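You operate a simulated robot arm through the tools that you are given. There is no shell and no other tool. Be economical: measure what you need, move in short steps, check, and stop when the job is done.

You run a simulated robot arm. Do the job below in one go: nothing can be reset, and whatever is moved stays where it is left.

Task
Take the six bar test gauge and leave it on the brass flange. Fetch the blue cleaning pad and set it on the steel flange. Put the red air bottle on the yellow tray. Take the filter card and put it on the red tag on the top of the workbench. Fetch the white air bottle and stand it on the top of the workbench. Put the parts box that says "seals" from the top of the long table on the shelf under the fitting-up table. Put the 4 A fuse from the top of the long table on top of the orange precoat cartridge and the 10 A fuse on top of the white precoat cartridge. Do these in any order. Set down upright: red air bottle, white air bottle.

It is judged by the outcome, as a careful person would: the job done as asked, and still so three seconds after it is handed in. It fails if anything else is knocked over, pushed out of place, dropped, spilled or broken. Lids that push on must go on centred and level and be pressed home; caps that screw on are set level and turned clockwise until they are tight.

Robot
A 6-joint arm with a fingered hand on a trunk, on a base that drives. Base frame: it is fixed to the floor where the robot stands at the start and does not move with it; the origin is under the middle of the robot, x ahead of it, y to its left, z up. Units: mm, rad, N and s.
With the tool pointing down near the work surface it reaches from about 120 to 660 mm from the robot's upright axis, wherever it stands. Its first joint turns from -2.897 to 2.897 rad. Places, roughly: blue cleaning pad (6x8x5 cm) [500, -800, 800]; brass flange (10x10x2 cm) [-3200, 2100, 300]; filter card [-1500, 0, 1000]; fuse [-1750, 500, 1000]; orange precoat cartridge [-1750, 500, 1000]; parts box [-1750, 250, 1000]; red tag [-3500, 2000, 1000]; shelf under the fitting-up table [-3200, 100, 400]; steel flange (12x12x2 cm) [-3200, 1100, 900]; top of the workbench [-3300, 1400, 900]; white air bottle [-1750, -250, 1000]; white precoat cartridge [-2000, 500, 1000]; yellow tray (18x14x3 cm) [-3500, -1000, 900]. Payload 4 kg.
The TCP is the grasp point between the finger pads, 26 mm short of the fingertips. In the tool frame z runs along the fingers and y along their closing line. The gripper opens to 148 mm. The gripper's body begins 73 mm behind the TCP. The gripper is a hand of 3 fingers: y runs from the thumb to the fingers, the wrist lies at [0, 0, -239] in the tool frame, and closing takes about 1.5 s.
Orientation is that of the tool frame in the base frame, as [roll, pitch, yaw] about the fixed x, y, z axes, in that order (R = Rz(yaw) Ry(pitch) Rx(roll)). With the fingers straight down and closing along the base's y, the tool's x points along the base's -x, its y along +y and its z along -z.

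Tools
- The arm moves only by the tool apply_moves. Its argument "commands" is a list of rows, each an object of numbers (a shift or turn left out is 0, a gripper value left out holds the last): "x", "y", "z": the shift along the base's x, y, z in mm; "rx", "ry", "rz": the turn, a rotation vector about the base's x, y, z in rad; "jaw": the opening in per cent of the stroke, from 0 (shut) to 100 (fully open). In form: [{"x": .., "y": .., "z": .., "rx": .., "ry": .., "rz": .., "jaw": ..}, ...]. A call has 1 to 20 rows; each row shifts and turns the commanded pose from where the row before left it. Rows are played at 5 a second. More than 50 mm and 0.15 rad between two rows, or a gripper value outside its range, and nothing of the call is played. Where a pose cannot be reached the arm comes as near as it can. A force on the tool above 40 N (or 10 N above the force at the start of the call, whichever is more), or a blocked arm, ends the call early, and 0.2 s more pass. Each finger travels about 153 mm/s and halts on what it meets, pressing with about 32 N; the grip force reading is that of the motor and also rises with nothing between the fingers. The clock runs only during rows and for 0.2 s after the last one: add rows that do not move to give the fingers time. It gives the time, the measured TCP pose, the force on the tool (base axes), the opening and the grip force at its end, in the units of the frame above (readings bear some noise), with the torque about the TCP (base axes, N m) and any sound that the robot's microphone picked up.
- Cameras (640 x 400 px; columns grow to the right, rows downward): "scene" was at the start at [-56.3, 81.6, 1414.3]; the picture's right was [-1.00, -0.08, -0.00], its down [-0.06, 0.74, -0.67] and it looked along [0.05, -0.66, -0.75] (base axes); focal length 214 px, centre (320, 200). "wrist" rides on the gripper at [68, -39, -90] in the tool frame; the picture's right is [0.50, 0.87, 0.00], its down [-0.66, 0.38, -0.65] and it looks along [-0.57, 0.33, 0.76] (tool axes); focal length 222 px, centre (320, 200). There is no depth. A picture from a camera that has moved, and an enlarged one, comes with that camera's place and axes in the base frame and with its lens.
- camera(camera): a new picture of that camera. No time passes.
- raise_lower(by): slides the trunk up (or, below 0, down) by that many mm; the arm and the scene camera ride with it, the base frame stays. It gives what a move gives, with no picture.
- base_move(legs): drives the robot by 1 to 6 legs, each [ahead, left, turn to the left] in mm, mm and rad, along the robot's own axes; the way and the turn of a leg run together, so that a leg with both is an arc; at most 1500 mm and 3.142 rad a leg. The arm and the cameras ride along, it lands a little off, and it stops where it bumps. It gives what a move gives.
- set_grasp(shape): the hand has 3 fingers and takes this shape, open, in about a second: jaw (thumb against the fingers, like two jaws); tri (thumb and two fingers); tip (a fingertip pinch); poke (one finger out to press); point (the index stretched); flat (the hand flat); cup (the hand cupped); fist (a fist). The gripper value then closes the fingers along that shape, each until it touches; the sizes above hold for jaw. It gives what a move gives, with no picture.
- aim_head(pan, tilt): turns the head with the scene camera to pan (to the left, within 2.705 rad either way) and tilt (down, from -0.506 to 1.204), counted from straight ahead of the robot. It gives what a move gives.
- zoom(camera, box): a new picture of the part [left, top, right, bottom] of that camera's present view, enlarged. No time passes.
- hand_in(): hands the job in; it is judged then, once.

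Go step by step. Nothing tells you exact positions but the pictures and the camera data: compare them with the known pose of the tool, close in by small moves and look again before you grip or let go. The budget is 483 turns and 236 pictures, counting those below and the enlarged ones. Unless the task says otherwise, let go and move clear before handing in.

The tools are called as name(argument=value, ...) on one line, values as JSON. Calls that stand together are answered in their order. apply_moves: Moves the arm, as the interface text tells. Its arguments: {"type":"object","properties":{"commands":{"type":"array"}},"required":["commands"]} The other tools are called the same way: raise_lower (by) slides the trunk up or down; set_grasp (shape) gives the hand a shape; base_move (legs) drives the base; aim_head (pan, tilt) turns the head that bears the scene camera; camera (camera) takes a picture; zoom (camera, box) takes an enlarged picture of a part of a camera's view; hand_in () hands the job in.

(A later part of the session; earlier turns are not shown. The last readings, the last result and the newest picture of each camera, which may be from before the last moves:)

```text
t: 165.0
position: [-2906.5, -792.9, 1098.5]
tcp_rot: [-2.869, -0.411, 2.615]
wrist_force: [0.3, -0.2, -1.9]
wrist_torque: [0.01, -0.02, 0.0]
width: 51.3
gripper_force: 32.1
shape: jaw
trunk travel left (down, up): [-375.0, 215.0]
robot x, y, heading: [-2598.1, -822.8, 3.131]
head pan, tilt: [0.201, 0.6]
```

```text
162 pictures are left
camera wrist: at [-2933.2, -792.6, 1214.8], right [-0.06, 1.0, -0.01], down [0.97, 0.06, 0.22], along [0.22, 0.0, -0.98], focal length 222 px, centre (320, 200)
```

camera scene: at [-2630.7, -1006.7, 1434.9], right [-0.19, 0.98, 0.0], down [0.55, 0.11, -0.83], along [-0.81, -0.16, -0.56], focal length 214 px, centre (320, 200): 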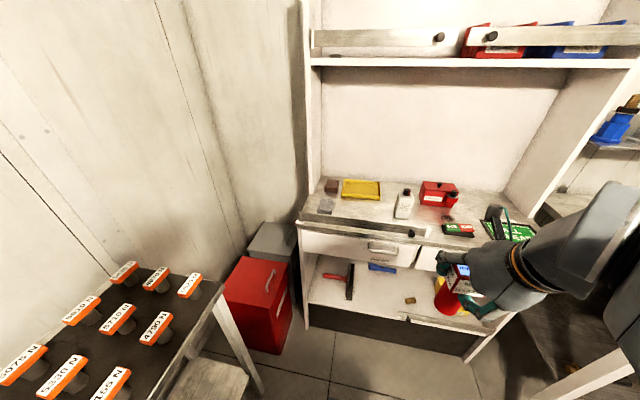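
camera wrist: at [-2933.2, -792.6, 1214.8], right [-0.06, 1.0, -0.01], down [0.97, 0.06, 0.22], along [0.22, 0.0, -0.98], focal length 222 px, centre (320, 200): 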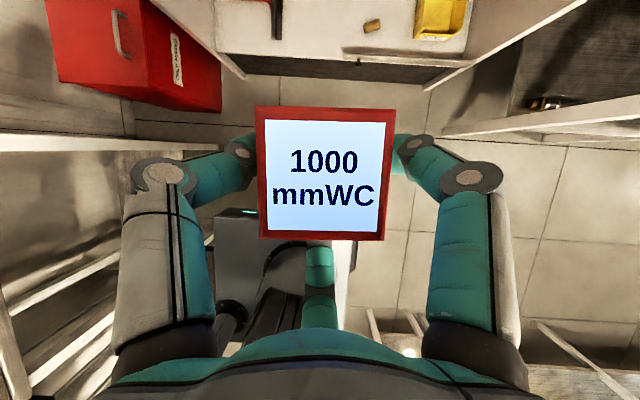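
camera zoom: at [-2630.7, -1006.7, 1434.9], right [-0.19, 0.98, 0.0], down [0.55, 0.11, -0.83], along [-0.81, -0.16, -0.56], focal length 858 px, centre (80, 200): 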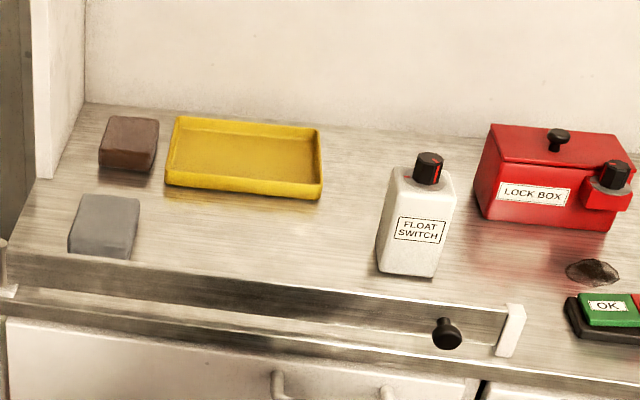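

The tray centre is about (-3542,-983), rim z≈900. I level the bottle, then move the base closer and in line with the tray.

apply_moves(commands=[{"ry": 0.03, "rx": 0.01}, {"z": 10}])

base_move(legs=[[150, 170, 0]])

apply_moves(commands=[{"x": -45}, {"x": -45}, {"x": -45}, {"x": -45}, {"x": -45}, {"x": -45}, {"x": -45}])

camera(camera="wrist")

camera(camera="scene")

```text
t: 165.6
position: [-2908.4, -791.7, 1105.7]
tcp_rot: [-2.867, -0.427, 2.616]
wrist_force: [0.1, 0.6, -2.7]
wrist_torque: [-0.01, -0.05, 0.01]
width: 51.2
gripper_force: 31.6
shape: jaw
trunk travel left (down, up): [-375.0, 215.0]
robot x, y, heading: [-2602.7, -824.7, 3.129]
head pan, tilt: [0.201, 0.6]
```

```text
t: 167.3
position: [-3059.8, -959.4, 1103.9]
tcp_rot: [-2.866, -0.427, 2.614]
wrist_force: [0.4, 0.3, -2.2]
wrist_torque: [0.0, -0.03, 0.01]
width: 51.3
gripper_force: 31.8
shape: jaw
trunk travel left (down, up): [-375.0, 215.0]
robot x, y, heading: [-2753.3, -996.4, 3.136]
head pan, tilt: [0.201, 0.6]
```

```text
t: 168.9
position: [-3376.2, -959.5, 1103.6]
tcp_rot: [-2.865, -0.427, 2.612]
wrist_force: [-0.1, -0.2, -1.8]
wrist_torque: [0.01, 0.0, 0.0]
width: 51.1
gripper_force: 31.8
shape: jaw
trunk travel left (down, up): [-375.0, 215.0]
robot x, y, heading: [-2753.5, -992.4, 3.131]
head pan, tilt: [0.201, 0.6]
```

```text
161 pictures are left
camera wrist: at [-3401.7, -960.5, 1220.5], right [-0.06, 1.0, -0.01], down [0.98, 0.06, 0.21], along [0.21, 0.0, -0.98], focal length 222 px, centre (320, 200)
```

wrist: 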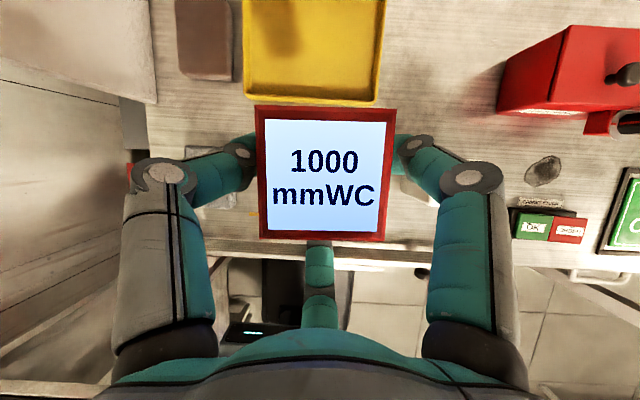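

```text
160 pictures are left
camera scene: at [-2783.2, -1175.5, 1434.7], right [-0.19, 0.98, 0.0], down [0.55, 0.11, -0.83], along [-0.81, -0.16, -0.56], focal length 214 px, centre (320, 200)
```

scene: 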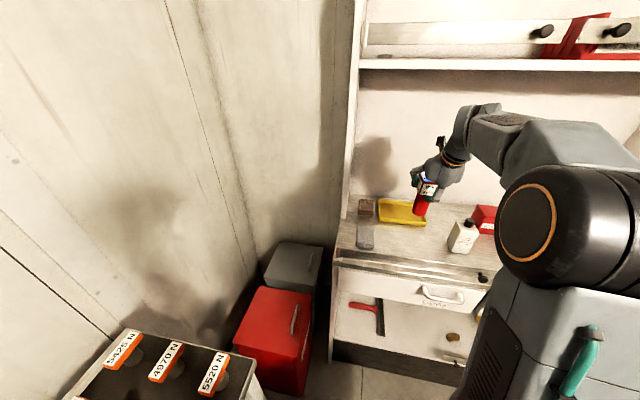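

apply_moves(commands=[{"x": -45, "y": -10}, {"x": -45, "y": -11}, {"x": -45}, {"x": -14}, {"z": -30}, {"z": -30}, {"z": -20}])

zoom(camera="scene", box=[330, 140, 490, 240])

camera(camera="wrist")

```text
t: 170.5
position: [-3526.4, -981.5, 1022.9]
tcp_rot: [-2.866, -0.425, 2.613]
wrist_force: [0.0, 0.5, -2.3]
wrist_torque: [0.03, -0.03, -0.03]
width: 51.1
gripper_force: 31.5
shape: jaw
trunk travel left (down, up): [-375.0, 215.0]
robot x, y, heading: [-2753.3, -997.2, 3.132]
head pan, tilt: [0.201, 0.6]
```

```text
4.00 times, centred on (410, 190) of scene
camera zoom: at [-2783.4, -1175.5, 1434.7], right [-0.19, 0.98, 0.0], down [0.55, 0.11, -0.82], along [-0.81, -0.16, -0.57], focal length 858 px, centre (-40, 240)
```

zoom: 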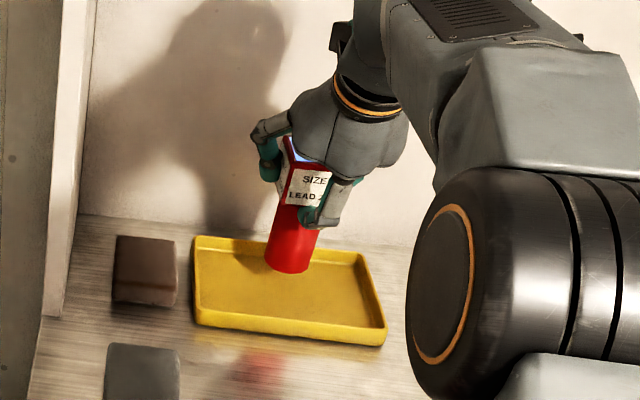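

```text
158 pictures are left
camera wrist: at [-3550.3, -981.0, 1139.8], right [-0.06, 1.0, -0.01], down [0.98, 0.06, 0.21], along [0.21, 0.0, -0.98], focal length 222 px, centre (320, 200)
```

wrist: 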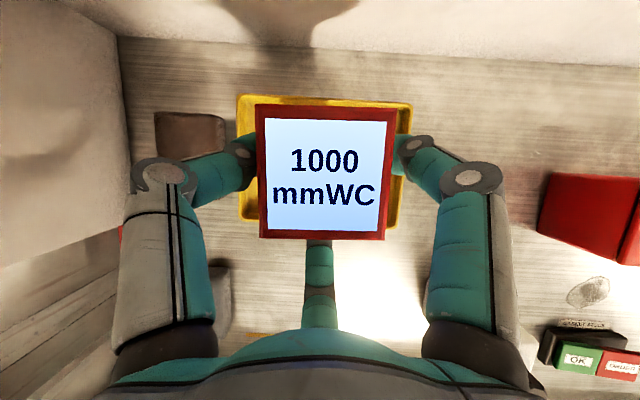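

apply_moves(commands=[{"z": -15}, {"z": -10}, {"z": -8}, {"z": -6}, {"z": -5}, {"z": -4}, {"z": -4}, {"z": -4}, {"z": -4}])

zoom(camera="scene", box=[330, 140, 490, 240])

```text
t: 172.3
position: [-3524.0, -980.1, 979.0]
tcp_rot: [-2.858, -0.441, 2.611]
wrist_force: [0.4, 0.3, 18.3]
wrist_torque: [0.06, 0.17, -0.02]
width: 52.5
gripper_force: 32.0
shape: jaw
trunk travel left (down, up): [-375.0, 215.0]
robot x, y, heading: [-2749.3, -995.4, 3.132]
head pan, tilt: [0.201, 0.6]
stopped in row 8: the force on the tool passed its limit (the readings are from after the stop); the commanded pose is now the measured one
```

```text
4.00 times, centred on (410, 190) of scene
camera zoom: at [-2780.9, -1175.6, 1434.4], right [-0.19, 0.98, 0.0], down [0.55, 0.11, -0.83], along [-0.81, -0.16, -0.56], focal length 858 px, centre (-40, 240)
```

zoom: 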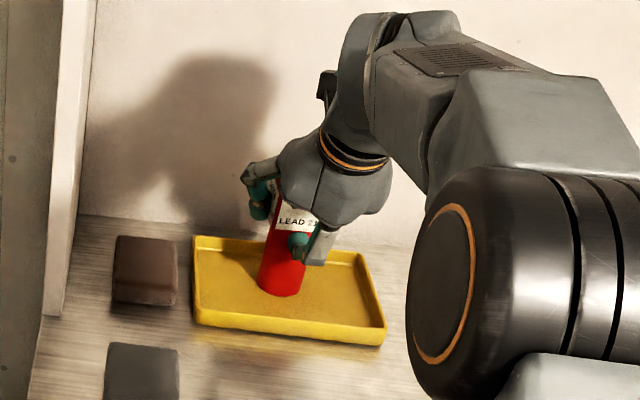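

The bottle stands in the tray. I open and back out along the tool axis.

apply_moves(commands=[{"jaw": 40}, {"jaw": 50}, {"jaw": 65}, {"jaw": 80}, {}, {}])

apply_moves(commands=[{"x": 8, "z": 14}, {"x": 15, "z": 26}, {"x": 20, "z": 35}, {"x": 20, "z": 35}, {"x": 45}])

zoom(camera="scene", box=[330, 140, 490, 240])

```text
t: 173.7
position: [-3526.0, -979.9, 973.4]
tcp_rot: [-2.861, -0.435, 2.613]
wrist_force: [0.6, 0.1, -0.8]
wrist_torque: [0.01, 0.0, 0.01]
width: 118.4
gripper_force: 0.1
shape: jaw
trunk travel left (down, up): [-375.0, 215.0]
robot x, y, heading: [-2753.9, -994.6, 3.127]
head pan, tilt: [0.201, 0.6]
```

```text
t: 174.9
position: [-3416.5, -980.9, 1083.4]
tcp_rot: [-2.865, -0.432, 2.612]
wrist_force: [-0.5, -1.2, -0.4]
wrist_torque: [0.01, -0.03, 0.01]
width: 117.9
gripper_force: 0.1
shape: jaw
trunk travel left (down, up): [-375.0, 215.0]
robot x, y, heading: [-2752.3, -997.3, 3.135]
head pan, tilt: [0.201, 0.6]
```

```text
4.00 times, centred on (410, 190) of scene
camera zoom: at [-2783.3, -1175.5, 1434.7], right [-0.19, 0.98, 0.0], down [0.56, 0.11, -0.82], along [-0.81, -0.16, -0.57], focal length 858 px, centre (-40, 240)
```

zoom: 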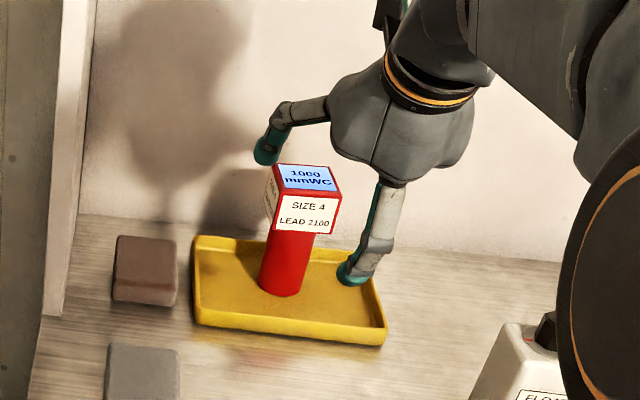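

The red bottle stands upright in the yellow tray. I retract and go to the white bottle in the same way.

apply_moves(commands=[{"x": 45, "z": 10}, {"x": 45, "z": 10}, {"x": 45}, {"x": 45}, {"x": 45}, {"x": 45}, {"x": 45}, {"x": 45}])

base_move(legs=[[-170, 0, 0], [0, -170, 0], [0, 0, 3.145], [650, 0, 0], [260, 0, 0]])

aim_head(pan=1.4, tilt=0.7)

camera(camera="scene")

```text
t: 176.7
position: [-3064.9, -981.8, 1094.6]
tcp_rot: [-2.879, -0.394, 2.627]
wrist_force: [-0.1, 0.7, 0.3]
wrist_torque: [0.0, -0.03, -0.01]
width: 118.4
gripper_force: 0.1
shape: jaw
trunk travel left (down, up): [-375.0, 215.0]
robot x, y, heading: [-2751.7, -997.4, 3.13]
head pan, tilt: [0.201, 0.6]
```

```text
refused: 3.145 is not a number from -3.14159 to 3.14159
```

```text
t: 178.1
position: [-3062.6, -979.4, 1094.9]
tcp_rot: [-2.878, -0.397, 2.614]
wrist_force: [-1.1, 0.3, 0.7]
wrist_torque: [0.0, 0.0, -0.01]
width: 118.2
gripper_force: 0.0
shape: jaw
trunk travel left (down, up): [-375.0, 215.0]
robot x, y, heading: [-2750.1, -992.9, 3.131]
head pan, tilt: [1.4, 0.7]
```

```text
155 pictures are left
camera scene: at [-2711.4, -1242.3, 1426.3], right [-0.98, 0.18, 0.0], down [0.12, 0.63, -0.76], along [-0.14, -0.75, -0.64], focal length 214 px, centre (320, 200)
```

scene: 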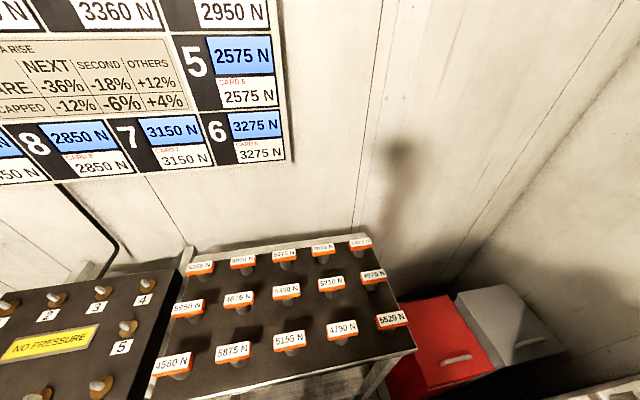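

base_move(legs=[[-170, 0, 0], [0, -170, 0], [0, 0, 3.14], [650, 0, 0.012], [250, 0, 0]])

camera(camera="scene")

```text
t: 192.5
position: [-1376.2, -868.7, 1094.7]
tcp_rot: [-2.878, -0.398, -0.536]
wrist_force: [1.2, -0.2, 0.1]
wrist_torque: [-0.01, -0.03, 0.02]
width: 118.0
gripper_force: 0.0
shape: jaw
trunk travel left (down, up): [-375.0, 215.0]
robot x, y, heading: [-1687.9, -847.5, -0.017]
head pan, tilt: [1.4, 0.7]
```

```text
154 pictures are left
camera scene: at [-1730.2, -605.0, 1426.2], right [0.98, -0.19, 0.0], down [-0.12, -0.63, -0.76], along [0.15, 0.75, -0.64], focal length 214 px, centre (320, 200)
```

scene: 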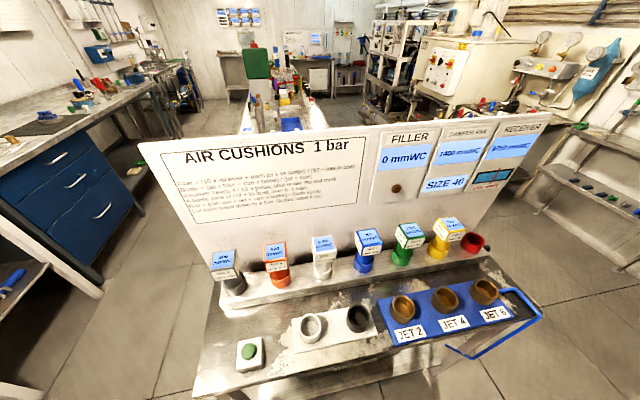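

The white head is near (-1652,-261,978). I swing the arm to the left and line up.

apply_moves(commands=[{"y": 43.1, "rz": 0.138}, {"x": -6, "y": 42.7, "rz": 0.138}, {"x": -11.8, "y": 41.4, "rz": 0.138}, {"x": -17.5, "y": 39.5, "rz": 0.138}, {"x": -22.7, "y": 36.7, "rz": 0.138}, {"x": -27.6, "y": 33.2, "rz": 0.138}, {"x": -31.9, "y": 29.1, "rz": 0.138}, {"x": -35.5, "y": 24.4, "rz": 0.138}, {"x": -38.5, "y": 19.4, "rz": 0.138}, {"x": -40.7, "y": 13.8, "rz": 0.138}, {"x": -42.4, "y": 8.1, "rz": 0.138}, {"rx": 0.05, "y": 40, "jaw": 75}, {"y": 45, "z": -10}, {"y": 40, "z": -15}, {"y": 40, "z": -20}, {"y": 40, "z": -20}])

camera(camera="wrist")

```text
t: 195.9
position: [-1651.3, -332.7, 1030.4]
tcp_rot: [-2.846, -0.437, 0.97]
wrist_force: [-0.4, 1.0, 0.6]
wrist_torque: [0.01, 0.01, -0.01]
width: 111.4
gripper_force: 0.0
shape: jaw
trunk travel left (down, up): [-375.0, 215.0]
robot x, y, heading: [-1686.8, -849.8, -0.024]
head pan, tilt: [1.4, 0.7]
```

```text
153 pictures are left
camera wrist: at [-1649.0, -310.4, 1147.2], right [1.0, -0.01, -0.02], down [0.0, -0.98, 0.19], along [-0.02, -0.19, -0.98], focal length 222 px, centre (320, 200)
```

wrist: 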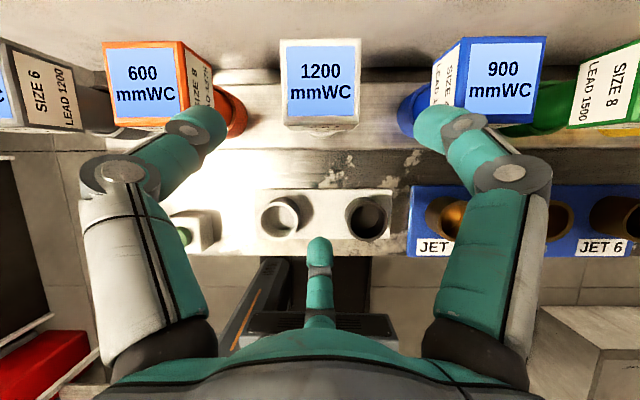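

apply_moves(commands=[{"y": 20, "z": -25, "ry": -0.02}, {"y": 20, "z": -25}, {"x": -1, "y": 21, "z": -26}])

camera(camera="wrist")

```text
t: 196.7
position: [-1651.5, -272.4, 954.9]
tcp_rot: [-2.865, -0.451, 0.979]
wrist_force: [-0.1, 0.9, 1.1]
wrist_torque: [0.0, 0.0, -0.01]
width: 111.3
gripper_force: 0.1
shape: jaw
trunk travel left (down, up): [-375.0, 215.0]
robot x, y, heading: [-1688.8, -847.3, -0.022]
head pan, tilt: [1.4, 0.7]
```

```text
152 pictures are left
camera wrist: at [-1652.0, -249.4, 1071.2], right [1.0, -0.01, 0.0], down [-0.01, -0.98, 0.19], along [0.0, -0.19, -0.98], focal length 222 px, centre (320, 200)
```

wrist: 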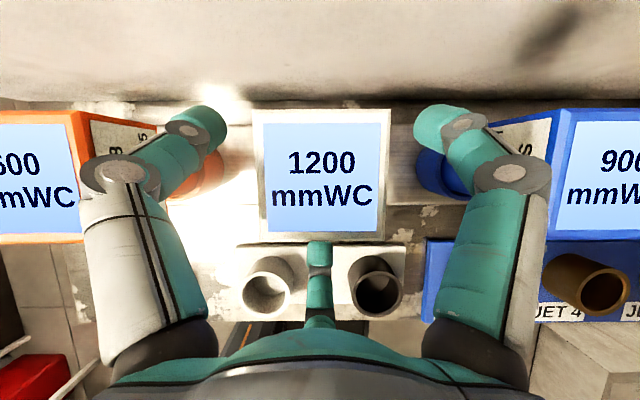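

Centred on the white head. I close, then lift straight up.

apply_moves(commands=[{"jaw": 60}, {"jaw": 40}, {"jaw": 15}, {"jaw": 15}, {"jaw": 15}, {"jaw": 15}, {"jaw": 15}])

apply_moves(commands=[{"z": 6}, {"z": 10}, {"z": 15}, {"z": 20}, {"z": 30}, {"z": 30}, {"z": 35}])

camera(camera="scene")

```text
t: 198.3
position: [-1651.5, -273.0, 954.3]
tcp_rot: [-2.865, -0.446, 0.979]
wrist_force: [-0.2, -2.9, -0.2]
wrist_torque: [-0.33, 0.02, -0.02]
width: 51.9
gripper_force: 31.5
shape: jaw
trunk travel left (down, up): [-375.0, 215.0]
robot x, y, heading: [-1690.8, -845.8, -0.024]
head pan, tilt: [1.4, 0.7]
```

```text
t: 199.9
position: [-1650.8, -270.4, 1099.2]
tcp_rot: [-2.867, -0.449, 0.976]
wrist_force: [0.2, 0.7, -3.3]
wrist_torque: [-0.06, 0.03, -0.01]
width: 51.5
gripper_force: 32.3
shape: jaw
trunk travel left (down, up): [-375.0, 215.0]
robot x, y, heading: [-1690.0, -846.6, -0.019]
head pan, tilt: [1.4, 0.7]
```

```text
151 pictures are left
camera scene: at [-1730.1, -604.7, 1426.0], right [0.98, -0.19, 0.0], down [-0.12, -0.63, -0.76], along [0.15, 0.75, -0.64], focal length 214 px, centre (320, 200)
```

scene: 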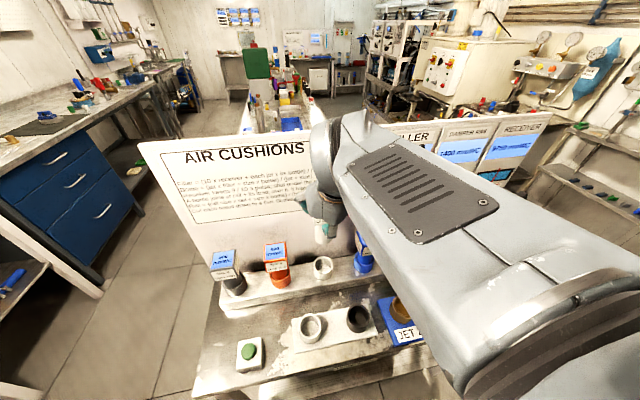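

The white bottle is out, cup left in place. I retract, swing forward, and drive round to the workbench.

apply_moves(commands=[{"y": -44.5}, {"y": -44.5}, {"y": -44.5}, {"y": -44.5}, {"y": -44.5}, {"y": -44.5}, {"x": 42.4, "y": -8.1, "rz": -0.138}, {"x": 40.7, "y": -13.8, "rz": -0.138}, {"x": 38.5, "y": -19.4, "rz": -0.138}, {"x": 35.5, "y": -24.4, "rz": -0.138}, {"x": 31.9, "y": -29.1, "rz": -0.138}, {"x": 27.6, "y": -33.2, "rz": -0.138}, {"x": 22.7, "y": -36.7, "rz": -0.138}, {"x": 17.5, "y": -39.5, "rz": -0.138}, {"x": 11.8, "y": -41.4, "rz": -0.138}, {"x": 6, "y": -42.7, "rz": -0.138}, {"y": -43.1, "rz": -0.138}])

base_move(legs=[[-450, 0, 0.02], [-460, 0, 0], [0, 0, 3.14], [0, -1100, 0], [0, -1100, 0]])

aim_head(pan=0.0, tilt=0.7)

camera(camera="scene")

```text
t: 203.5
position: [-1372.2, -869.2, 1093.3]
tcp_rot: [-2.877, -0.421, -0.528]
wrist_force: [0.2, -0.5, -2.1]
wrist_torque: [0.02, 0.03, -0.01]
width: 50.9
gripper_force: 32.0
shape: jaw
trunk travel left (down, up): [-375.0, 215.0]
robot x, y, heading: [-1689.9, -848.5, -0.02]
head pan, tilt: [1.4, 0.7]
```

```text
t: 226.4
position: [-2904.6, 1376.6, 1091.9]
tcp_rot: [-2.878, -0.419, 2.622]
wrist_force: [-0.8, 0.2, -2.6]
wrist_torque: [0.0, -0.03, -0.01]
width: 50.3
gripper_force: 32.2
shape: jaw
trunk travel left (down, up): [-375.0, 215.0]
robot x, y, heading: [-2589.7, 1364.6, 3.133]
head pan, tilt: [1.4, 0.7]
```

```text
t: 227.9
position: [-2904.8, 1377.8, 1092.0]
tcp_rot: [-2.878, -0.416, 2.621]
wrist_force: [-0.2, -0.5, -2.1]
wrist_torque: [-0.03, -0.04, -0.01]
width: 50.7
gripper_force: 31.9
shape: jaw
trunk travel left (down, up): [-375.0, 215.0]
robot x, y, heading: [-2590.0, 1361.3, 3.141]
head pan, tilt: [0.0, 0.7]
```

```text
150 pictures are left
camera scene: at [-2616.4, 1197.8, 1426.3], right [0.01, 1.0, 0.0], down [0.64, 0.0, -0.76], along [-0.76, 0.0, -0.64], focal length 214 px, centre (320, 200)
```

scene: 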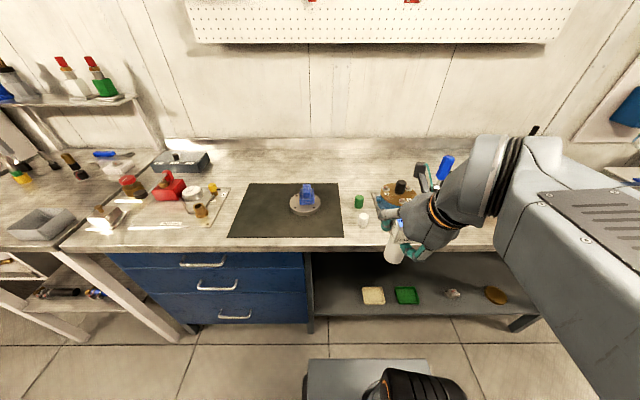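

I pick a free spot behind the dark mat, near (-3425,1270). I drive slightly closer and extend over it.

base_move(legs=[[85, 80, 0]])

apply_moves(commands=[{"x": -45, "z": 10}, {"x": -45, "z": 10}, {"x": -45, "z": 10}, {"x": -45}, {"x": -45}, {"x": -45}, {"x": -45}, {"x": -45}, {"x": -40}])

camera(camera="wrist")

camera(camera="scene")

```text
t: 229.2
position: [-2989.5, 1298.6, 1092.4]
tcp_rot: [-2.88, -0.415, 2.622]
wrist_force: [0.7, -0.1, -1.6]
wrist_torque: [-0.02, -0.01, -0.01]
width: 50.5
gripper_force: 31.8
shape: jaw
trunk travel left (down, up): [-375.0, 215.0]
robot x, y, heading: [-2671.0, 1281.5, 3.134]
head pan, tilt: [0.0, 0.7]
```

```text
t: 231.2
position: [-3389.3, 1297.2, 1120.1]
tcp_rot: [-2.877, -0.415, 2.619]
wrist_force: [0.2, 0.7, -1.6]
wrist_torque: [-0.02, -0.05, 0.02]
width: 50.4
gripper_force: 32.3
shape: jaw
trunk travel left (down, up): [-375.0, 215.0]
robot x, y, heading: [-2676.5, 1280.4, 3.135]
head pan, tilt: [0.0, 0.7]
```

```text
149 pictures are left
camera wrist: at [-3415.8, 1296.5, 1236.6], right [-0.06, 1.0, 0.0], down [0.97, 0.06, 0.22], along [0.22, 0.01, -0.97], focal length 222 px, centre (320, 200)
```

wrist: 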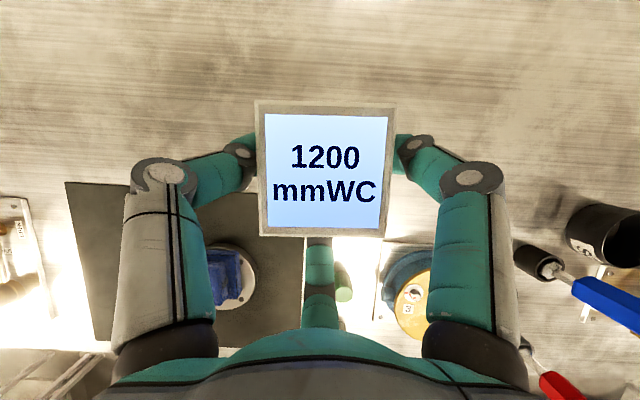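

```text
148 pictures are left
camera scene: at [-2702.3, 1118.1, 1426.1], right [0.01, 1.0, 0.0], down [0.64, 0.0, -0.76], along [-0.76, 0.01, -0.64], focal length 214 px, centre (320, 200)
```

scene: 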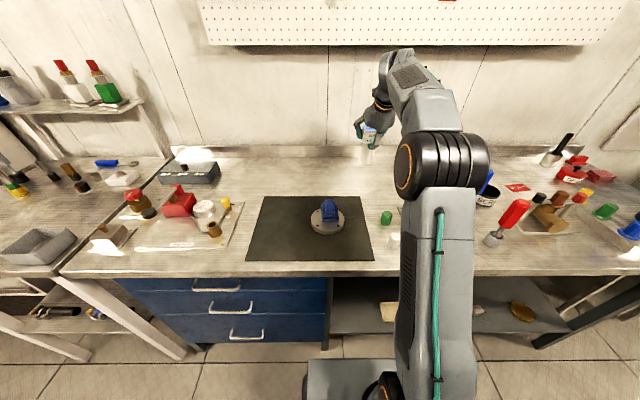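

apply_moves(commands=[{"x": -30, "ry": 0.028}, {"z": -40}, {"z": -40}, {"z": -20}, {"z": -10}, {"z": -6}, {"z": -4}, {"z": -4}, {"z": -4}, {"z": -4}, {"z": -4}, {"z": -4}, {"z": -4}])

zoom(camera="scene", box=[290, 80, 450, 180])

```text
t: 233.6
position: [-3419.6, 1298.5, 994.3]
tcp_rot: [-2.855, -0.456, 2.613]
wrist_force: [0.0, -0.3, 17.2]
wrist_torque: [0.07, 0.14, -0.07]
width: 52.1
gripper_force: 31.5
shape: jaw
trunk travel left (down, up): [-375.0, 215.0]
robot x, y, heading: [-2676.3, 1277.3, 3.133]
head pan, tilt: [0.0, 0.7]
stopped in row 12: the force on the tool passed its limit (the readings are from after the stop); the commanded pose is now the measured one
```

```text
4.00 times, centred on (370, 130) of scene
camera zoom: at [-2699.7, 1118.0, 1425.8], right [0.01, 1.0, 0.0], down [0.64, 0.0, -0.77], along [-0.77, 0.01, -0.64], focal length 858 px, centre (120, 480)
```

zoom: 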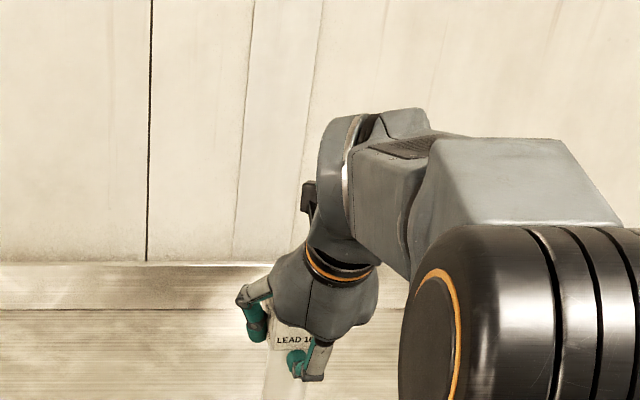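

apply_moves(commands=[{"jaw": 40}, {"jaw": 50}, {"jaw": 65}, {"jaw": 80}, {}, {}])

apply_moves(commands=[{"x": 8, "z": 14}, {"x": 15, "z": 26}, {"x": 20, "z": 35}, {"x": 20, "z": 35}, {"x": 45}])

zoom(camera="scene", box=[290, 100, 450, 220])

```text
t: 235.0
position: [-3419.7, 1298.2, 990.9]
tcp_rot: [-2.861, -0.448, 2.614]
wrist_force: [0.3, 0.2, 0.2]
wrist_torque: [0.02, 0.0, -0.04]
width: 118.0
gripper_force: 0.0
shape: jaw
trunk travel left (down, up): [-375.0, 215.0]
robot x, y, heading: [-2675.3, 1280.0, 3.132]
head pan, tilt: [0.0, 0.7]
```

```text
t: 236.2
position: [-3311.8, 1297.7, 1099.5]
tcp_rot: [-2.859, -0.445, 2.615]
wrist_force: [-0.7, 0.2, 0.1]
wrist_torque: [-0.01, -0.03, -0.02]
width: 117.8
gripper_force: 0.0
shape: jaw
trunk travel left (down, up): [-375.0, 215.0]
robot x, y, heading: [-2671.7, 1280.3, 3.139]
head pan, tilt: [0.0, 0.7]
```

```text
3.33 times, centred on (370, 160) of scene
camera zoom: at [-2702.2, 1118.1, 1426.0], right [0.01, 1.0, 0.0], down [0.64, 0.0, -0.76], along [-0.76, 0.01, -0.64], focal length 715 px, centre (153, 333)
```

zoom: 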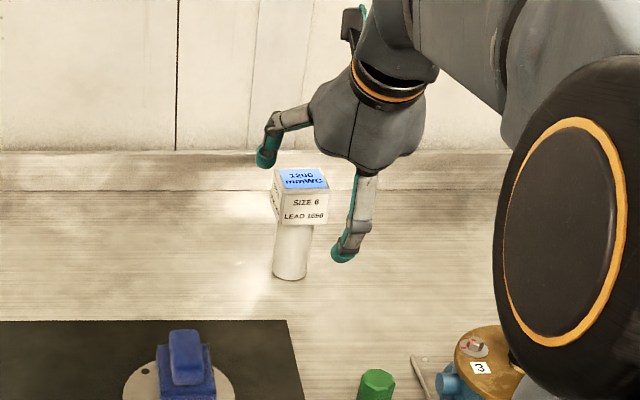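

The white bottle stands upright on the workbench. I level the tool while retracting, then return via the junction to face the long table.

apply_moves(commands=[{"x": 45, "ry": -0.13}, {"x": 45, "ry": -0.13}, {"x": 45, "ry": -0.13}, {"x": 45, "ry": -0.13}, {"x": 45}, {"x": 45}, {"x": 45}, {"x": 45}])

base_move(legs=[[-85, 0, 0], [0, 1050, 0], [0, 1000, 0], [0, 0, 3.14], [0, 500, 0], [0, 500, 0]])

aim_head(pan=0.1, tilt=0.6)

camera(camera="scene")

```text
t: 238.0
position: [-2952.5, 1296.7, 1099.0]
tcp_rot: [-3.113, 0.012, 2.67]
wrist_force: [-0.7, 0.4, 0.5]
wrist_torque: [0.01, -0.02, -0.01]
width: 118.1
gripper_force: 0.1
shape: jaw
trunk travel left (down, up): [-375.0, 215.0]
robot x, y, heading: [-2673.5, 1281.2, 3.133]
head pan, tilt: [0.0, 0.7]
```

```text
t: 261.4
position: [-2329.2, 214.5, 1099.7]
tcp_rot: [-3.114, 0.01, -0.467]
wrist_force: [0.2, -0.2, 0.5]
wrist_torque: [0.03, -0.01, 0.04]
width: 118.2
gripper_force: 0.1
shape: jaw
trunk travel left (down, up): [-375.0, 215.0]
robot x, y, heading: [-2607.6, 233.2, -0.004]
head pan, tilt: [0.0, 0.7]
```

```text
t: 262.0
position: [-2328.8, 216.4, 1098.9]
tcp_rot: [-3.114, 0.01, -0.466]
wrist_force: [0.0, -0.4, 0.1]
wrist_torque: [0.05, 0.0, 0.0]
width: 118.2
gripper_force: 0.2
shape: jaw
trunk travel left (down, up): [-375.0, 215.0]
robot x, y, heading: [-2611.8, 229.7, 0.0]
head pan, tilt: [0.099, 0.6]
```

```text
145 pictures are left
camera scene: at [-2582.8, 399.5, 1434.7], right [0.1, -1.0, 0.0], down [-0.56, -0.06, -0.82], along [0.82, 0.08, -0.57], focal length 214 px, centre (320, 200)
```

scene: 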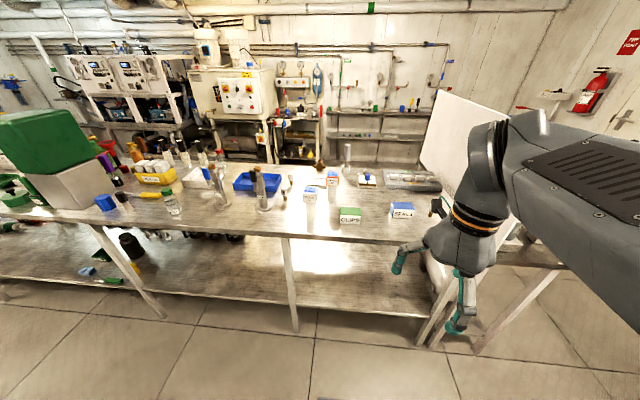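

zoom(camera="scene", box=[200, 140, 360, 240])

zoom(camera="scene", box=[320, 150, 448, 230])

```text
4.00 times, centred on (280, 190) of scene
camera zoom: at [-2582.8, 399.5, 1434.7], right [0.1, -1.0, 0.0], down [-0.56, -0.06, -0.82], along [0.82, 0.08, -0.57], focal length 858 px, centre (480, 240)
```

zoom: 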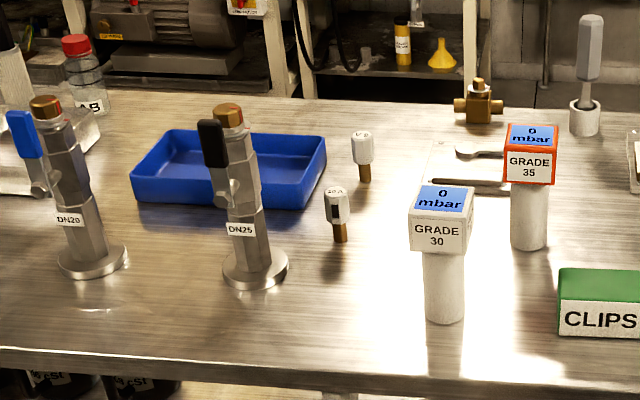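

```text
5.00 times, centred on (384, 190) of scene
camera zoom: at [-2582.8, 399.5, 1434.7], right [0.1, -1.0, 0.0], down [-0.56, -0.06, -0.82], along [0.82, 0.08, -0.57], focal length 1072 px, centre (0, 250)
```

zoom: 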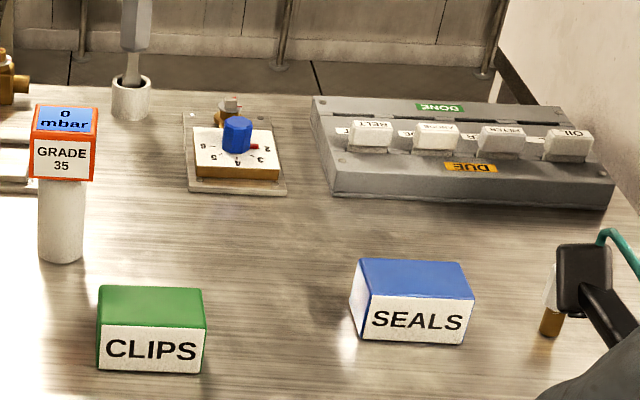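

zoom(camera="scene", box=[272, 165, 304, 205])

```text
10.00 times, centred on (288, 185) of scene
camera zoom: at [-2582.8, 399.5, 1434.7], right [0.1, -1.0, 0.0], down [-0.56, -0.06, -0.82], along [0.82, 0.08, -0.57], focal length 2145 px, centre (640, 350)
```

zoom: 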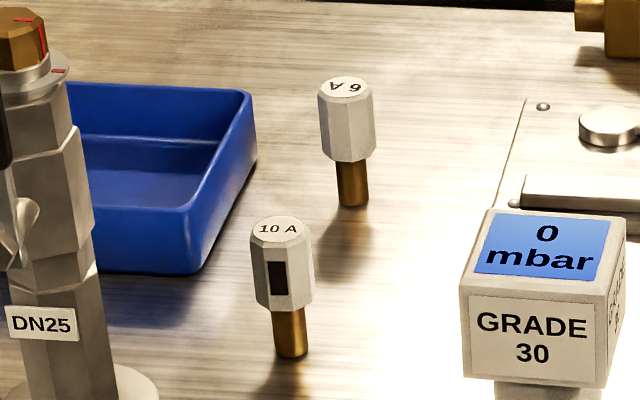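

The near fuse is the 10 A, the one behind it is 6 A, and the 4 A stands further left. I level the tool and move up to the 10 A fuse.

base_move(legs=[[0, 370, 0], [240, 0, 0]])

apply_moves(commands=[{"x": 40, "rx": -0.029, "ry": 0.0035, "jaw": 60}, {"x": 45}, {"x": 45}, {"x": 45}, {"x": 30}, {"x": 10}])

camera(camera="wrist")

```text
t: 265.7
position: [-2088.5, 582.2, 1099.0]
tcp_rot: [-3.113, 0.01, -0.467]
wrist_force: [-0.4, 1.1, 0.8]
wrist_torque: [0.0, 0.05, 0.0]
width: 118.2
gripper_force: 0.0
shape: jaw
trunk travel left (down, up): [-375.0, 215.0]
robot x, y, heading: [-2370.4, 597.2, -0.007]
head pan, tilt: [0.099, 0.6]
```

```text
t: 267.1
position: [-1874.1, 581.8, 1099.2]
tcp_rot: [3.141, 0.003, -0.466]
wrist_force: [0.1, 0.5, 0.3]
wrist_torque: [0.02, 0.03, -0.02]
width: 89.4
gripper_force: 0.0
shape: jaw
trunk travel left (down, up): [-375.0, 215.0]
robot x, y, heading: [-2371.3, 596.4, -0.005]
head pan, tilt: [0.099, 0.6]
```

```text
141 pictures are left
camera wrist: at [-1796.0, 586.0, 1188.5], right [0.06, -1.0, 0.0], down [-0.75, -0.04, 0.65], along [-0.65, -0.04, -0.76], focal length 222 px, centre (320, 200)
```

wrist: 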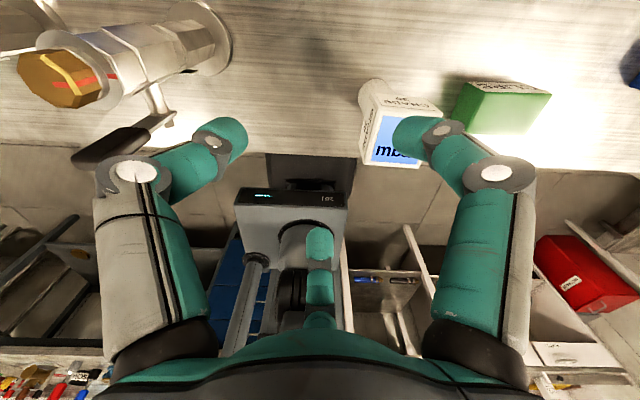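

DN25 stands only ~80 mm from the fuse, so I lean the hand towards -y (30°) and use a small opening. I move to a standoff and look.

apply_moves(commands=[{"x": 30, "y": -15, "rx": 0.13, "jaw": 45}, {"x": 30, "y": -10, "rx": 0.13}, {"x": 14, "rx": 0.13, "z": -10}, {"rx": 0.13, "z": -20}, {"z": -20, "y": 10}])

camera(camera="wrist")

camera(camera="scene")

```text
t: 268.3
position: [-1799.4, 566.0, 1049.2]
tcp_rot: [-2.665, 0.225, -0.41]
wrist_force: [-0.2, -0.7, 0.2]
wrist_torque: [0.03, 0.0, -0.02]
width: 67.0
gripper_force: 0.0
shape: jaw
trunk travel left (down, up): [-375.0, 215.0]
robot x, y, heading: [-2368.8, 596.0, -0.001]
head pan, tilt: [0.099, 0.6]
```

```text
140 pictures are left
camera wrist: at [-1722.2, 525.4, 1129.1], right [0.06, -0.86, -0.5], down [-0.76, -0.36, 0.54], along [-0.65, 0.35, -0.67], focal length 222 px, centre (320, 200)
```

wrist: 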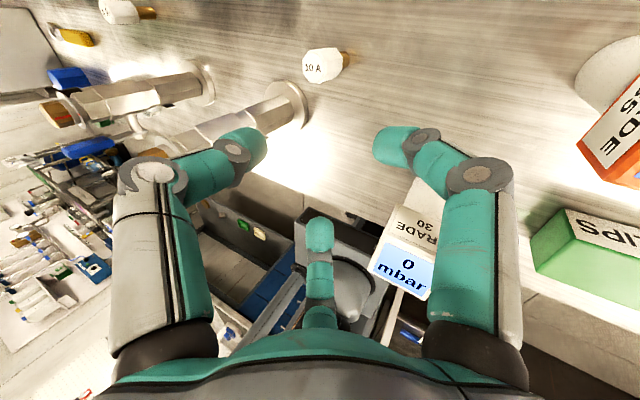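

```text
139 pictures are left
camera scene: at [-2342.7, 764.8, 1434.8], right [0.1, -1.0, 0.0], down [-0.56, -0.06, -0.83], along [0.82, 0.08, -0.56], focal length 214 px, centre (320, 200)
```

scene: 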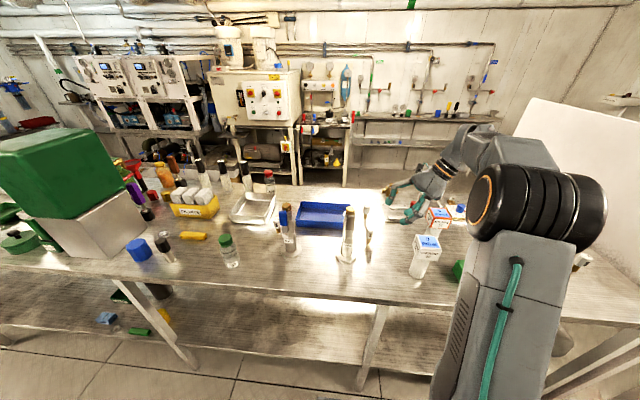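

The wrist view puts the 10 A fuse near (-1758,632), head from z≈905 to 955. I move to a closer standoff to verify.

apply_moves(commands=[{"x": 21, "y": 17, "z": -15}, {"x": 20, "y": 17, "z": -22}, {"z": -25}])

camera(camera="wrist")

zoom(camera="scene", box=[330, 160, 450, 260])

```text
t: 269.1
position: [-1759.2, 601.3, 985.8]
tcp_rot: [-2.668, 0.227, -0.41]
wrist_force: [-0.1, 0.4, 0.4]
wrist_torque: [0.01, -0.01, -0.01]
width: 66.7
gripper_force: 0.2
shape: jaw
trunk travel left (down, up): [-375.0, 215.0]
robot x, y, heading: [-2370.3, 597.6, 0.001]
head pan, tilt: [0.099, 0.6]
```

```text
138 pictures are left
camera wrist: at [-1680.7, 560.6, 1066.6], right [0.06, -0.87, -0.5], down [-0.75, -0.36, 0.55], along [-0.65, 0.34, -0.67], focal length 222 px, centre (320, 200)
```

wrist: 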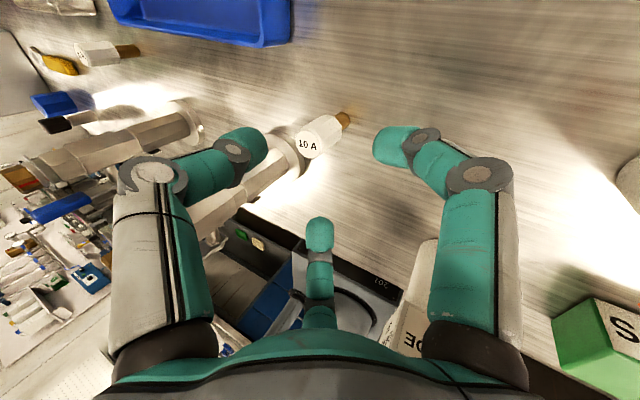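

```text
4.00 times, centred on (390, 210) of scene
camera zoom: at [-2342.6, 765.2, 1434.7], right [0.1, -1.0, 0.0], down [-0.56, -0.06, -0.82], along [0.82, 0.08, -0.57], focal length 858 px, centre (40, 160)
```

zoom: 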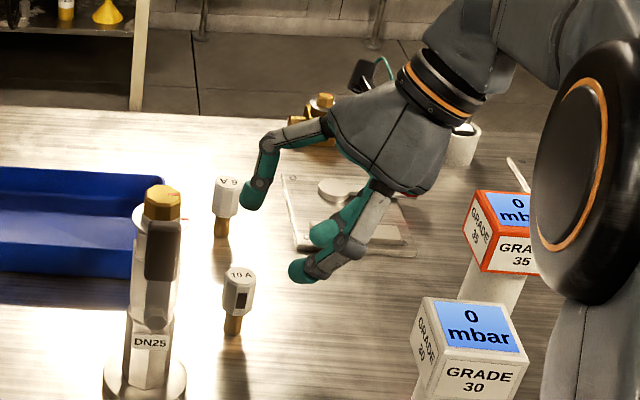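

Triangulation gives the fuse at (-1760,640), top z≈936. I move in along the axis and grip the head.

apply_moves(commands=[{"y": 12, "z": -21}, {"y": 12, "z": -21}, {"x": -1, "y": 11, "z": -22}])

camera(camera="wrist")

```text
t: 269.9
position: [-1760.0, 635.2, 923.3]
tcp_rot: [-2.668, 0.228, -0.412]
wrist_force: [-1.0, 0.5, -0.3]
wrist_torque: [0.06, 0.0, 0.0]
width: 67.0
gripper_force: 0.1
shape: jaw
trunk travel left (down, up): [-375.0, 215.0]
robot x, y, heading: [-2364.2, 596.8, -0.003]
head pan, tilt: [0.099, 0.6]
```

```text
136 pictures are left
camera wrist: at [-1682.8, 595.0, 1003.1], right [0.06, -0.87, -0.5], down [-0.75, -0.36, 0.55], along [-0.65, 0.34, -0.67], focal length 222 px, centre (320, 200)
```

wrist: 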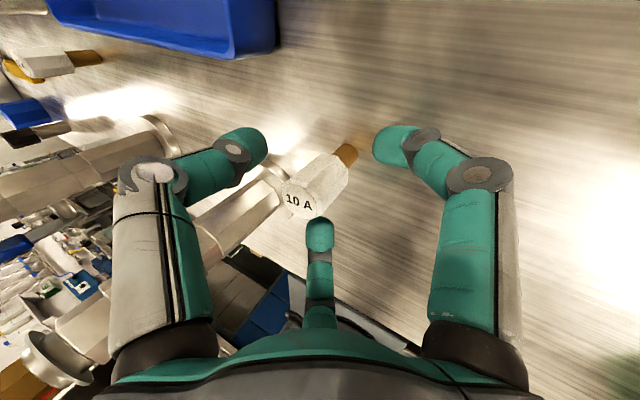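

apply_moves(commands=[{"jaw": 35}, {"jaw": 25}, {"jaw": 10}, {"jaw": 5}, {"jaw": 5}, {"jaw": 5}])

camera(camera="wrist")

```text
t: 271.3
position: [-1760.1, 635.2, 922.5]
tcp_rot: [-2.667, 0.226, -0.409]
wrist_force: [-0.4, 0.2, 0.0]
wrist_torque: [0.0, -0.02, -0.02]
width: 21.9
gripper_force: 32.7
shape: jaw
trunk travel left (down, up): [-375.0, 215.0]
robot x, y, heading: [-2367.0, 596.6, -0.005]
head pan, tilt: [0.099, 0.6]
```

```text
135 pictures are left
camera wrist: at [-1682.7, 594.9, 1003.4], right [0.06, -0.87, -0.5], down [-0.75, -0.36, 0.55], along [-0.65, 0.34, -0.67], focal length 222 px, centre (320, 200)
```

wrist: 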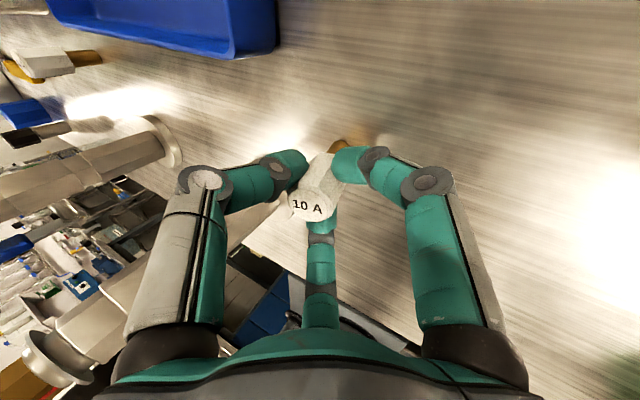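

Held (22 mm). I lift and carry it above the white cartridge at about (-1877,503, top 995).

apply_moves(commands=[{"z": 10}, {"z": 25}, {"z": 40}, {"z": 45}, {"z": 45}, {"x": -30, "y": -34}, {"x": -30, "y": -34}, {"x": -30, "y": -34}, {"x": -27, "y": -33}])

camera(camera="wrist")

zoom(camera="scene", box=[350, 140, 510, 280])

```text
t: 273.3
position: [-1877.5, 500.7, 1088.4]
tcp_rot: [-2.666, 0.228, -0.411]
wrist_force: [0.5, -0.4, 0.1]
wrist_torque: [-0.04, 0.02, 0.0]
width: 21.9
gripper_force: 31.5
shape: jaw
trunk travel left (down, up): [-375.0, 215.0]
robot x, y, heading: [-2368.8, 599.1, -0.003]
head pan, tilt: [0.099, 0.6]
```

```text
134 pictures are left
camera wrist: at [-1799.6, 459.3, 1168.0], right [0.06, -0.87, -0.5], down [-0.75, -0.36, 0.55], along [-0.65, 0.34, -0.67], focal length 222 px, centre (320, 200)
```

wrist: 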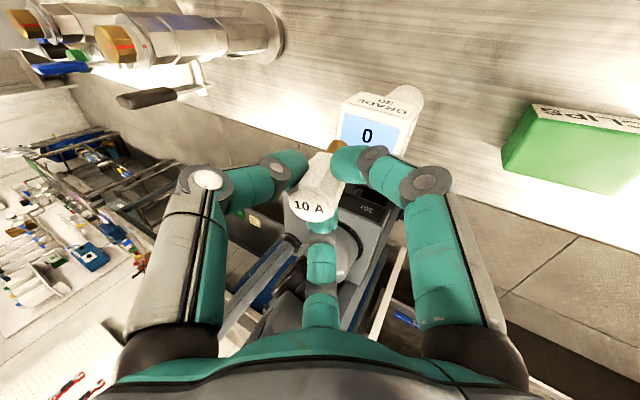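

```text
2.86 times, centred on (430, 210) of scene
camera zoom: at [-2342.6, 765.2, 1434.7], right [0.1, -1.0, 0.0], down [-0.56, -0.06, -0.82], along [0.82, 0.08, -0.57], focal length 613 px, centre (6, 171)
```

zoom: 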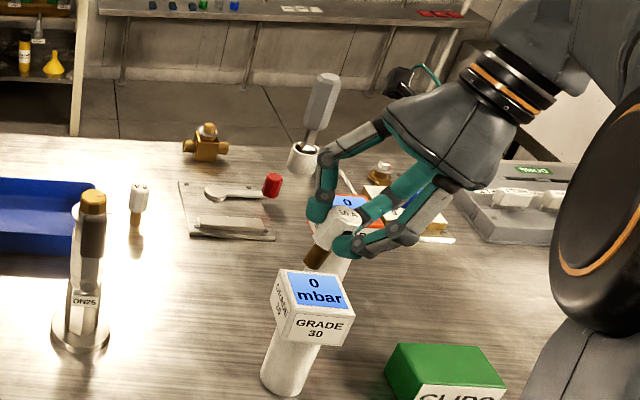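

The fuse is tilted slightly in the grip. I zoom to measure the tilt.

zoom(camera="wrist", box=[260, 90, 420, 230])

zoom(camera="scene", box=[400, 170, 480, 240])

```text
2.86 times, centred on (340, 160) of wrist
camera zoom: at [-1799.6, 459.3, 1168.0], right [0.06, -0.87, -0.5], down [-0.75, -0.36, 0.55], along [-0.65, 0.34, -0.67], focal length 635 px, centre (263, 314)
```

zoom: 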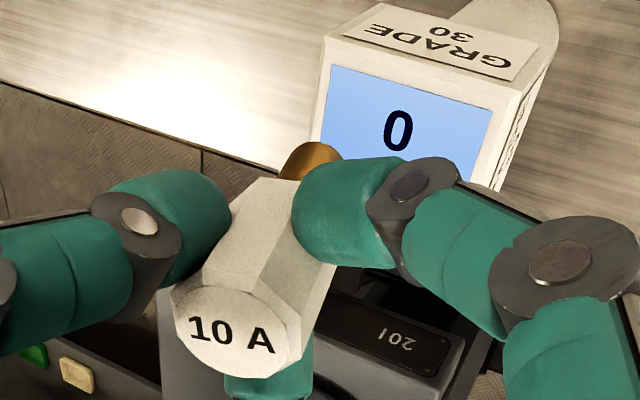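

```text
5.71 times, centred on (440, 205) of scene
camera zoom: at [-2342.6, 765.2, 1434.7], right [0.1, -1.0, 0.0], down [-0.56, -0.06, -0.82], along [0.82, 0.08, -0.57], focal length 1226 px, centre (-366, 171)
```

zoom: 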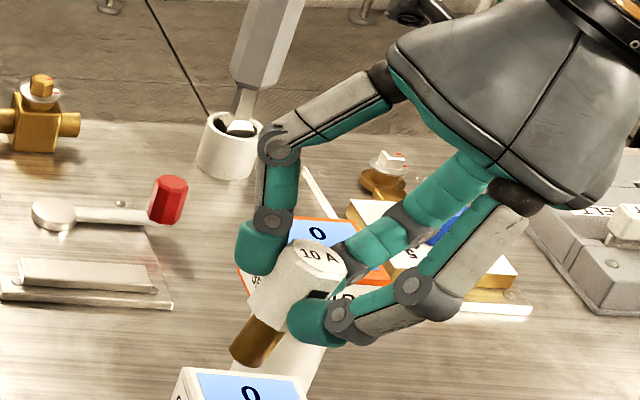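

The fuse leans about 18° towards -y and 8° towards +x; I rotate the hand to bring it upright and recheck.

apply_moves(commands=[{"rx": -0.12, "ry": -0.05}, {"rx": -0.12, "ry": -0.05}, {"rx": -0.09, "ry": -0.04}])

zoom(camera="scene", box=[390, 160, 490, 260])

zoom(camera="wrist", box=[260, 90, 420, 230])

```text
t: 274.1
position: [-1877.1, 498.9, 1088.0]
tcp_rot: [-2.913, -0.041, -0.432]
wrist_force: [0.5, 0.1, 0.1]
wrist_torque: [0.0, 0.01, 0.0]
width: 21.3
gripper_force: 32.1
shape: jaw
trunk travel left (down, up): [-375.0, 215.0]
robot x, y, heading: [-2371.3, 593.5, -0.003]
head pan, tilt: [0.099, 0.6]
```

```text
4.00 times, centred on (440, 210) of scene
camera zoom: at [-2342.7, 765.0, 1434.7], right [0.1, -1.0, 0.0], down [-0.56, -0.06, -0.83], along [0.82, 0.08, -0.56], focal length 858 px, centre (-160, 160)
```

zoom: 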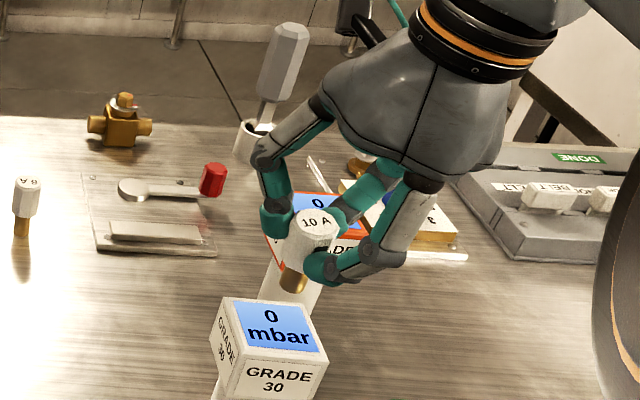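

```text
2.86 times, centred on (340, 160) of wrist
camera zoom: at [-1812.0, 489.5, 1186.8], right [0.11, -0.98, -0.18], down [-0.83, -0.18, 0.52], along [-0.55, 0.09, -0.83], focal length 635 px, centre (263, 314)
```

zoom: 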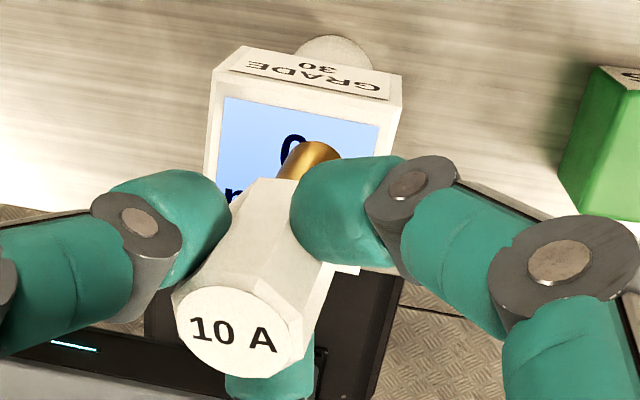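

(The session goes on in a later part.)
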